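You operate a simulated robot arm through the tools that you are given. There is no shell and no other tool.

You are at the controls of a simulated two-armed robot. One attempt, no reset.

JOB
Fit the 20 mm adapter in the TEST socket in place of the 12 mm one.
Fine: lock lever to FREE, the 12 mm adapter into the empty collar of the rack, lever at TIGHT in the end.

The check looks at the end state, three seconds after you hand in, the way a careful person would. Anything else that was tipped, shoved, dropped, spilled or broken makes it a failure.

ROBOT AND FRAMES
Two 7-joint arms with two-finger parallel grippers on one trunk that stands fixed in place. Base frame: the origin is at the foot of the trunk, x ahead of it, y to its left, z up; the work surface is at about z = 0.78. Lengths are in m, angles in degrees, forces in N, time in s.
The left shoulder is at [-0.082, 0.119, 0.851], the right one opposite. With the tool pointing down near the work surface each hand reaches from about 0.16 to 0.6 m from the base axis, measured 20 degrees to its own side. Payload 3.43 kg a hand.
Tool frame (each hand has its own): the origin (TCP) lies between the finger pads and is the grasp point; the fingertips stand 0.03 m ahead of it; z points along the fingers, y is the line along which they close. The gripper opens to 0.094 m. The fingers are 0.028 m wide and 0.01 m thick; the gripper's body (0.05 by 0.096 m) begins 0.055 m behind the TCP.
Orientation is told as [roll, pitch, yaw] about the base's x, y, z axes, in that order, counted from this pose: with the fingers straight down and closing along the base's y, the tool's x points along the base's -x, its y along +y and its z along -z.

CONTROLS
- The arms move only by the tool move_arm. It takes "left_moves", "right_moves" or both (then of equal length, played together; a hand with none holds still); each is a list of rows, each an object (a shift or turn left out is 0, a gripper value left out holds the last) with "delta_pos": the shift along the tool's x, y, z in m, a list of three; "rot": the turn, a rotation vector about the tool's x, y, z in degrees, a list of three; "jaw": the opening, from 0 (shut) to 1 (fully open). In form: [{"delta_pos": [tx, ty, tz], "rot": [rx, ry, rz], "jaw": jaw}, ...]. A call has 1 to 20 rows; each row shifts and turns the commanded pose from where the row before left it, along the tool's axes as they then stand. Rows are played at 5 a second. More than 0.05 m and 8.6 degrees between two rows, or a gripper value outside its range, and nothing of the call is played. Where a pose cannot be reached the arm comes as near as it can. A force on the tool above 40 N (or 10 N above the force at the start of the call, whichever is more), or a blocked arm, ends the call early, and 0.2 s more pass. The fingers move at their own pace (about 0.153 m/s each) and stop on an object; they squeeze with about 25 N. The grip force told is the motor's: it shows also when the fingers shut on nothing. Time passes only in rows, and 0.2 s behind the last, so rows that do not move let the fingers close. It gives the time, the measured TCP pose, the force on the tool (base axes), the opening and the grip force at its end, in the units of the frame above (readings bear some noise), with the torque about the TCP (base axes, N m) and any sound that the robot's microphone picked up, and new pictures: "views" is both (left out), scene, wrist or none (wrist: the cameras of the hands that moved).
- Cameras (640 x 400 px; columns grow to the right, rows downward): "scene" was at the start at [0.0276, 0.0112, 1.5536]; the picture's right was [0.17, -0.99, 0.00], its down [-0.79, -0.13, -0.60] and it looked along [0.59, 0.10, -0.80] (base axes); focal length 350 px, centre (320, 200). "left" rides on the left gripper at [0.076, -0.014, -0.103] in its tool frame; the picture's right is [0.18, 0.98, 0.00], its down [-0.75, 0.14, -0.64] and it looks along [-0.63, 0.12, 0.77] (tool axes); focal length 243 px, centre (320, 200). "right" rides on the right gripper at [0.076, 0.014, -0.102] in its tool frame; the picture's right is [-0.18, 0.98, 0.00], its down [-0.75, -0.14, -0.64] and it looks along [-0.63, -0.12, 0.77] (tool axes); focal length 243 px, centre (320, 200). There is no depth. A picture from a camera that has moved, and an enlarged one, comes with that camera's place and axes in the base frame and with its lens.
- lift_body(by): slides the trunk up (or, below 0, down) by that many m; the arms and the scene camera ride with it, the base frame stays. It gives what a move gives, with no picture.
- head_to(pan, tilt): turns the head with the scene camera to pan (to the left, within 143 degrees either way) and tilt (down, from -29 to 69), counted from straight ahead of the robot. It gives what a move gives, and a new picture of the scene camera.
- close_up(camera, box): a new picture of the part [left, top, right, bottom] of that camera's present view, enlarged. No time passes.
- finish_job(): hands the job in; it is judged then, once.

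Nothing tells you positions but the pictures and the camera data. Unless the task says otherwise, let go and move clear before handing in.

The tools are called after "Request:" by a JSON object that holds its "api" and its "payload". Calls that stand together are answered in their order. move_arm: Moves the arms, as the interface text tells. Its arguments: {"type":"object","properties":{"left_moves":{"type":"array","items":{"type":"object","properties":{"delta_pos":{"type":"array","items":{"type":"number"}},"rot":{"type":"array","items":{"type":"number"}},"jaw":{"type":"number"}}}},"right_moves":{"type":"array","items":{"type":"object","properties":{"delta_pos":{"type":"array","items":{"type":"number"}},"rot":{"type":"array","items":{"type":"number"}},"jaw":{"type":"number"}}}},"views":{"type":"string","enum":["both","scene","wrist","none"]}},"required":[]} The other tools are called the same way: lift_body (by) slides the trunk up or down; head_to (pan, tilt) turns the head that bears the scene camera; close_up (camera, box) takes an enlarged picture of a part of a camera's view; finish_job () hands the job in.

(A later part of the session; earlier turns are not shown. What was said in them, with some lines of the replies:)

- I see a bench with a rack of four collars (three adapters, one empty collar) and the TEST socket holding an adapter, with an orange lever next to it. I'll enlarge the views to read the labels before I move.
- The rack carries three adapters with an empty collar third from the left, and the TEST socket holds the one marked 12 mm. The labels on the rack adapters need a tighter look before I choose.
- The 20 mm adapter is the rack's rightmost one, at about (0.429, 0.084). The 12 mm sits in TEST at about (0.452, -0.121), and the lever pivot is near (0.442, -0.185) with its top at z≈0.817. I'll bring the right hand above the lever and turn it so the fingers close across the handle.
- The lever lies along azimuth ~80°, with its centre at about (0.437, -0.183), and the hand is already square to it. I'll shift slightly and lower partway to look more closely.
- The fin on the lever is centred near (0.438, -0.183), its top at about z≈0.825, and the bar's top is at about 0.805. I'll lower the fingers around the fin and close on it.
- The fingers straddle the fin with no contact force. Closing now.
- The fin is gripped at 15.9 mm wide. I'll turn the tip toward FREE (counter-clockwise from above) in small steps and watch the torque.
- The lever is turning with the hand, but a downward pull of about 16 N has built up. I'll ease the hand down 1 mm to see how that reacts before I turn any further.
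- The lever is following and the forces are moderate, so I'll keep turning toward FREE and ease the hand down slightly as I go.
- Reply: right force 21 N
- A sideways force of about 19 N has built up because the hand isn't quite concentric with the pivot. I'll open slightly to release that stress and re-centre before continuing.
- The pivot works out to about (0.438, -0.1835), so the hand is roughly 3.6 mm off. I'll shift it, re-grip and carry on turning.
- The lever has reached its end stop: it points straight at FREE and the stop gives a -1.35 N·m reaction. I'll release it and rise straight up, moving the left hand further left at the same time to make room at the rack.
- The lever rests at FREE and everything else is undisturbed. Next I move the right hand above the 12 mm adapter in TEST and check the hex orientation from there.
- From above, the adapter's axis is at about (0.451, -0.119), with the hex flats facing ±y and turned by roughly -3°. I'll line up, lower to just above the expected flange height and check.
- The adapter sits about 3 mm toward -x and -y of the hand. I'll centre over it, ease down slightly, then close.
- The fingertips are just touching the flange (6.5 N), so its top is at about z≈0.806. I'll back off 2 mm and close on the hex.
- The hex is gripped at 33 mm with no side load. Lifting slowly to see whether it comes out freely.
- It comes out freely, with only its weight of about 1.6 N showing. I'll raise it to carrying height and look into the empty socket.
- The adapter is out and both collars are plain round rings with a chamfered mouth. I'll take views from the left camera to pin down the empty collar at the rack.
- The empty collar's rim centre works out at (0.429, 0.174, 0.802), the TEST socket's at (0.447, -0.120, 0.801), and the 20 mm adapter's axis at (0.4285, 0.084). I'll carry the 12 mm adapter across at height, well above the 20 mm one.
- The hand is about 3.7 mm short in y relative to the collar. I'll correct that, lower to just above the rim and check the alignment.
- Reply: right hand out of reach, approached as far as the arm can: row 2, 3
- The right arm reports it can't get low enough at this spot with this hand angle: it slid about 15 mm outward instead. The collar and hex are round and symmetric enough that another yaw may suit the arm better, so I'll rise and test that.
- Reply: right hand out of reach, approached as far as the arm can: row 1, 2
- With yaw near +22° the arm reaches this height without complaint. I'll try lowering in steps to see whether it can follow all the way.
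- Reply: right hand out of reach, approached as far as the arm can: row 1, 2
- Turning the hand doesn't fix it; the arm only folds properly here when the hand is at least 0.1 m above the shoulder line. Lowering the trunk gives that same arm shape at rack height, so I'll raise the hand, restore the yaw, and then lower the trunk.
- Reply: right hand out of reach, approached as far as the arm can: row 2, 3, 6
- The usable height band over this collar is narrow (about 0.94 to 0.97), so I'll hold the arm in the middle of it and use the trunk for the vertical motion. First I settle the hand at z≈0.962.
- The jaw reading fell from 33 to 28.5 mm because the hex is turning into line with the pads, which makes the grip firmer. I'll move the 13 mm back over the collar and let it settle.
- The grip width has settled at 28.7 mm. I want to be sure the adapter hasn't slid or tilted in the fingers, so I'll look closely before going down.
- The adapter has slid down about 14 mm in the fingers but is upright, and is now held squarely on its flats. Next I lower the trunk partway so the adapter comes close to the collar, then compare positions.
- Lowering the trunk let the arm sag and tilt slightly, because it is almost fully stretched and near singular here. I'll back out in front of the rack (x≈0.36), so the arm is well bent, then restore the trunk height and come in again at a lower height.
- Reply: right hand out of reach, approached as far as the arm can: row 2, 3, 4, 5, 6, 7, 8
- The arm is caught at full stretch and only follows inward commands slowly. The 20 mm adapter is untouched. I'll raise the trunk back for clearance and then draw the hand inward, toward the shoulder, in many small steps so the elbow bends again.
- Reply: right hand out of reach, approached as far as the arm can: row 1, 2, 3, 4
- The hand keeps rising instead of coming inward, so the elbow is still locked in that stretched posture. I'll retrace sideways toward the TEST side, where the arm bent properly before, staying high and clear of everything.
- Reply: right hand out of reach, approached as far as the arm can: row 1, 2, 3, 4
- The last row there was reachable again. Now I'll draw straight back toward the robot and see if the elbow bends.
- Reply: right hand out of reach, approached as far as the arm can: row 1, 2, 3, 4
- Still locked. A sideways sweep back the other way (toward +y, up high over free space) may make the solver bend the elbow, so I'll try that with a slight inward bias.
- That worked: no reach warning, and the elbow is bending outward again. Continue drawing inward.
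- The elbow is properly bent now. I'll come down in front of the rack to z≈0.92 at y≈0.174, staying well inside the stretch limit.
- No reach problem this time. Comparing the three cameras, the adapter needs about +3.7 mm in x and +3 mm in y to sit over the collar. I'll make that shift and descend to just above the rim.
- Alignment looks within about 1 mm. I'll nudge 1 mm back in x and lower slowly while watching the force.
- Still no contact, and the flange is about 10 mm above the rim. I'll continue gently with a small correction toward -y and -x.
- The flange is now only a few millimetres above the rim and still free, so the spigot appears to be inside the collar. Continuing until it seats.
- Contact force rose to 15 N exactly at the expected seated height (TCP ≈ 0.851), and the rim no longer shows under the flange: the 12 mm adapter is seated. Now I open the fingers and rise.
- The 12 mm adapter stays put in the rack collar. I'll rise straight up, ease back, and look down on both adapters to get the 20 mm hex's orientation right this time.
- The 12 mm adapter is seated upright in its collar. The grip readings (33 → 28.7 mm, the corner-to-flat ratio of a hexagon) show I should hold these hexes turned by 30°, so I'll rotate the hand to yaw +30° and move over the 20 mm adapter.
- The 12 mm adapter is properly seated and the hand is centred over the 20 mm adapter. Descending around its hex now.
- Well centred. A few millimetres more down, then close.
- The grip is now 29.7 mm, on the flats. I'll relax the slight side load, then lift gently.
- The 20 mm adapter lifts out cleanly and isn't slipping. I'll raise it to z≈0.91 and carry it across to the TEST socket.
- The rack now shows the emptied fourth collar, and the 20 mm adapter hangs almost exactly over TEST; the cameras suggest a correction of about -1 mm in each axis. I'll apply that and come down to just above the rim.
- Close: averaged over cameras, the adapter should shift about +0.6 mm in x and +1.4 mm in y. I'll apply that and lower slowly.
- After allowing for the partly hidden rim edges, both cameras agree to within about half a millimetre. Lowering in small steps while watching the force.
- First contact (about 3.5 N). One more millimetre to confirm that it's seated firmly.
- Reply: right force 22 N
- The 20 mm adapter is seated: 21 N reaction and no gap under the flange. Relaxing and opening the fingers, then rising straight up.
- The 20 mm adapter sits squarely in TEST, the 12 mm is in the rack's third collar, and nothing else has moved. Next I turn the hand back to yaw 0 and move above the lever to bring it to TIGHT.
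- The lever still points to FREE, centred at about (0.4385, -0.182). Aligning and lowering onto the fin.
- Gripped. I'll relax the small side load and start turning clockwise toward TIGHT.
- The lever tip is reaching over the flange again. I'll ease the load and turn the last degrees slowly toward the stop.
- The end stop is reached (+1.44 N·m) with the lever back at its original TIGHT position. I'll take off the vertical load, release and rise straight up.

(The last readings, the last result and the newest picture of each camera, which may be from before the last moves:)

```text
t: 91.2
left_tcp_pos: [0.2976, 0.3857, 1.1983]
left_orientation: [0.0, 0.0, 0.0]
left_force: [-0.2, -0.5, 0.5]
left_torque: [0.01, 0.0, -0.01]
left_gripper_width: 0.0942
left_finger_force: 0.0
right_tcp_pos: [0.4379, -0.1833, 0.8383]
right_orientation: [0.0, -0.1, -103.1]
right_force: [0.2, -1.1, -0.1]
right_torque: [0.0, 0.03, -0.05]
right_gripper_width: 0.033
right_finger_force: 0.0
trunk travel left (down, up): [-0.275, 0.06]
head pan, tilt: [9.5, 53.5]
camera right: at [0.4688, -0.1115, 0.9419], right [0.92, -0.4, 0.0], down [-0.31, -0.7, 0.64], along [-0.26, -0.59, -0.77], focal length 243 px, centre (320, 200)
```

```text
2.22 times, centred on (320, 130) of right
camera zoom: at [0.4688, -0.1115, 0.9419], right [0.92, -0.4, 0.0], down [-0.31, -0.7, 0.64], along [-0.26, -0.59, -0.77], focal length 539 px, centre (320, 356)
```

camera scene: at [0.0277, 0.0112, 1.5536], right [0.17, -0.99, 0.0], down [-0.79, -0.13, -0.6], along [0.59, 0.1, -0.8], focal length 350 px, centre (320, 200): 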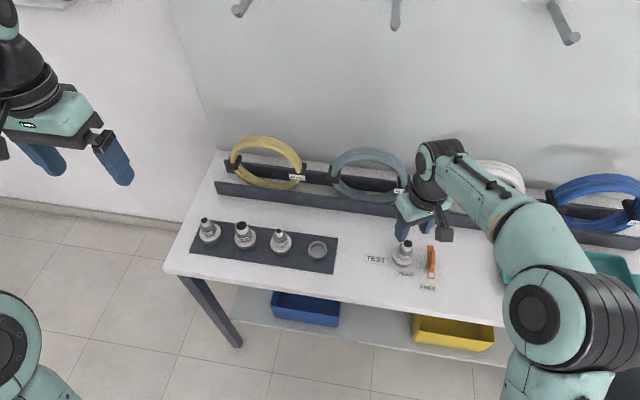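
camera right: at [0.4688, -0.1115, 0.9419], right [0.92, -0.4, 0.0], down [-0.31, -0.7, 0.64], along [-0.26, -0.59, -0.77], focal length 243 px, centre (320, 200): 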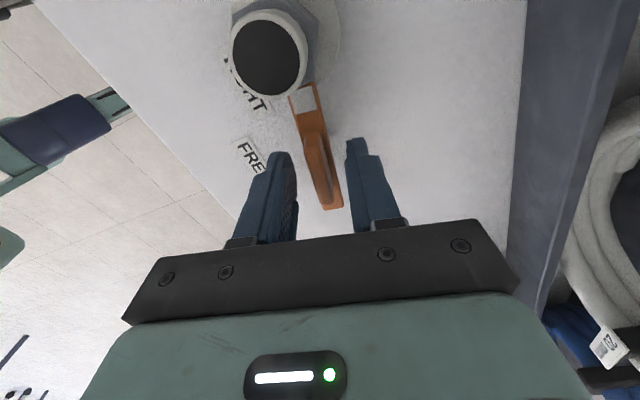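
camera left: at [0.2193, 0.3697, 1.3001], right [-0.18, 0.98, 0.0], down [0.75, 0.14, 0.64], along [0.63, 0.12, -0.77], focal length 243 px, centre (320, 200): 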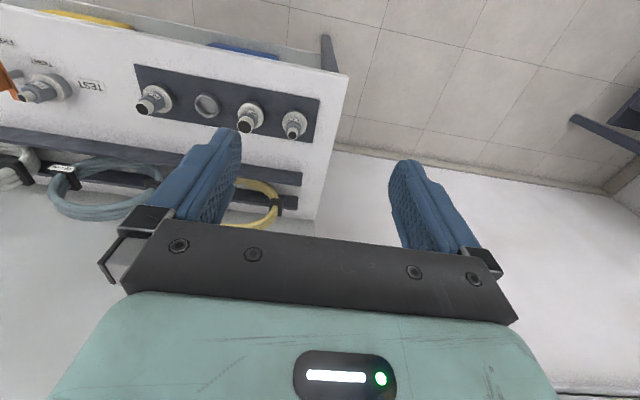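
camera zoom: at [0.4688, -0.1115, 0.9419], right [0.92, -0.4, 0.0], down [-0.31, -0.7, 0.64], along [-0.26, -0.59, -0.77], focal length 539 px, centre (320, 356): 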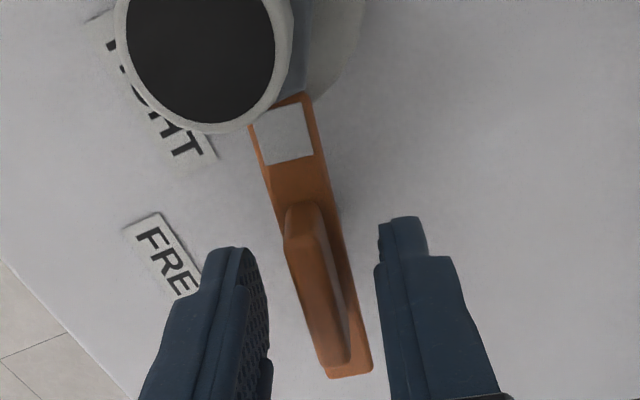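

Fingers are open and clear of the fin. Rising straight up, well clear of the bench, then a final inspection.

Request:
{"api": "move_arm", "payload": {"right_moves": [{"delta_pos": [0, 0, -0.025]}, {"delta_pos": [0, 0, -0.035]}, {"delta_pos": [0, 0, -0.04]}, {"delta_pos": [0, 0, -0.04]}, {"delta_pos": [-0.02, 0, -0.03]}, {"delta_pos": [-0.03, 0, -0.01]}, {"delta_pos": [-0.03, 0, 0]}, {}], "views": "both"}}

Request:
{"api": "close_up", "payload": {"camera": "scene", "box": [374, 215, 464, 285]}}

Request:
{"api": "close_up", "payload": {"camera": "scene", "box": [185, 205, 345, 275]}}

Request:
{"api": "close_up", "payload": {"camera": "left", "box": [0, 30, 120, 115]}}

Request:
{"api": "close_up", "payload": {"camera": "left", "box": [120, 50, 330, 160]}}

```text
t: 93.0
left_tcp_pos: [0.2978, 0.3869, 1.1986]
left_orientation: [0.0, 0.0, -0.1]
left_force: [0.1, -0.5, 0.5]
left_torque: [0.0, 0.0, -0.01]
left_gripper_width: 0.0941
left_finger_force: 0.0
right_tcp_pos: [0.4173, -0.2613, 1.0219]
right_orientation: [0.1, -0.1, -103.0]
right_force: [0.9, 1.0, 0.5]
right_torque: [-0.02, 0.02, 0.01]
right_gripper_width: 0.0328
right_finger_force: 0.0
trunk travel left (down, up): [-0.275, 0.06]
head pan, tilt: [9.5, 53.5]
camera scene: at [0.0278, 0.0117, 1.5536], right [0.17, -0.99, 0.0], down [-0.79, -0.13, -0.6], along [0.59, 0.1, -0.8], focal length 350 px, centre (320, 200)
camera right: at [0.4481, -0.1891, 1.1237], right [0.92, -0.4, 0.0], down [-0.31, -0.7, 0.64], along [-0.26, -0.59, -0.77], focal length 243 px, centre (320, 200)
```

scene: 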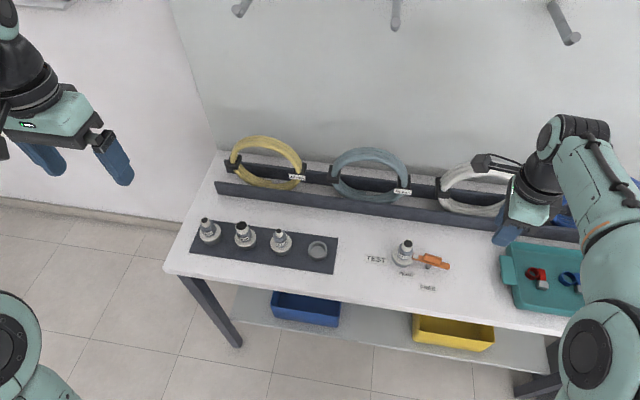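
right: 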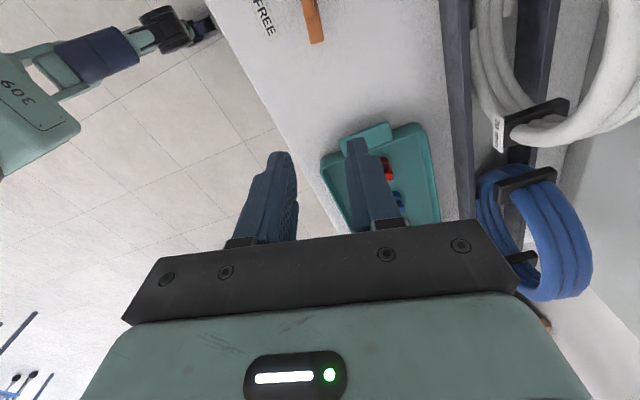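

```text
5.71 times, centred on (419, 250) of scene
camera zoom: at [0.0278, 0.0117, 1.5536], right [0.17, -0.99, 0.0], down [-0.79, -0.13, -0.6], along [0.59, 0.1, -0.8], focal length 2001 px, centre (-246, -86)
```

zoom: 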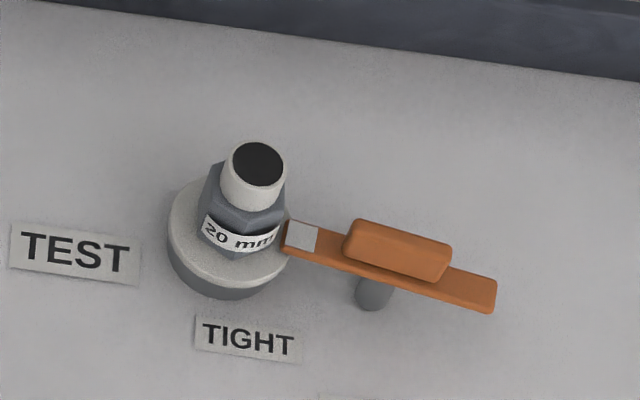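

```text
4.00 times, centred on (265, 240) of scene
camera zoom: at [0.0278, 0.0117, 1.5536], right [0.17, -0.99, 0.0], down [-0.79, -0.13, -0.6], along [0.59, 0.1, -0.8], focal length 1401 px, centre (540, 40)
```

zoom: 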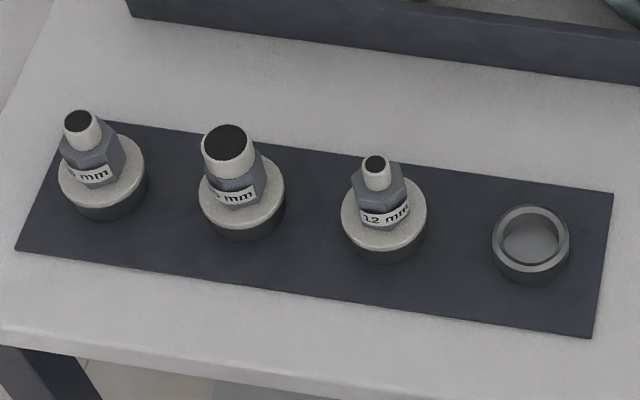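

```text
4.71 times, centred on (60, 72) of left
camera zoom: at [0.221, 0.3713, 1.3012], right [-0.18, 0.98, 0.0], down [0.75, 0.14, 0.64], along [0.63, 0.12, -0.77], focal length 1142 px, centre (1544, 800)
```

zoom: 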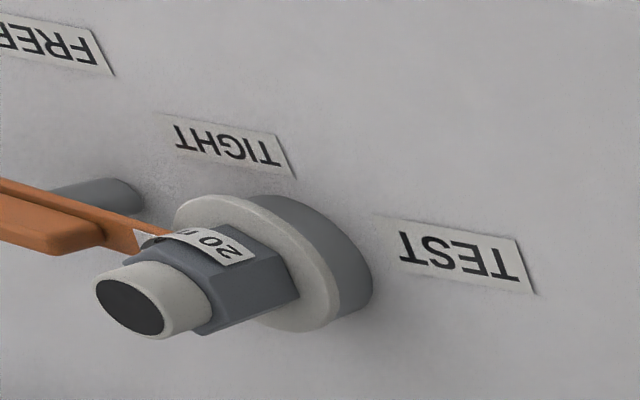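

```text
3.05 times, centred on (225, 105) of left
camera zoom: at [0.221, 0.3713, 1.3012], right [-0.18, 0.98, 0.0], down [0.75, 0.14, 0.64], along [0.63, 0.12, -0.77], focal length 739 px, centre (610, 490)
```

zoom: 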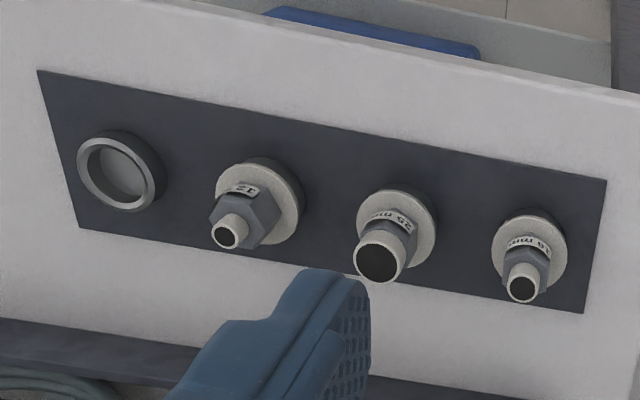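

The final view matches the job. The 20 mm adapter is seated upright in TEST and the lever is back against its TIGHT stop over the flange. The 12 mm adapter sits flush in the formerly empty collar, nothing else has shifted, and both hands are clear. Handing in.

Request:
{"api": "finish_job", "payload": {}}

```text
The job is handed in.
```

The 20 mm adapter is now in the TEST socket, and the 12 mm one is in the rack collar that was empty. The lock lever went to FREE for the swap and is back against its TIGHT stop. In the last pictures before I handed in, both adapters sat flush and upright, nothing else had moved, and both hands were clear.

- **12 mm adapter:** it slid down about 14 mm in the fingers and turned about 30° while I carried it. It still seated fully, but its label now sits at a slightly different angle from the others.
- **Right arm:** it got stuck nearly fully stretched over the rack, so I had to back it out and come in again. I lowered the trunk 6 cm during this and raised it back. Nothing on the bench was touched.
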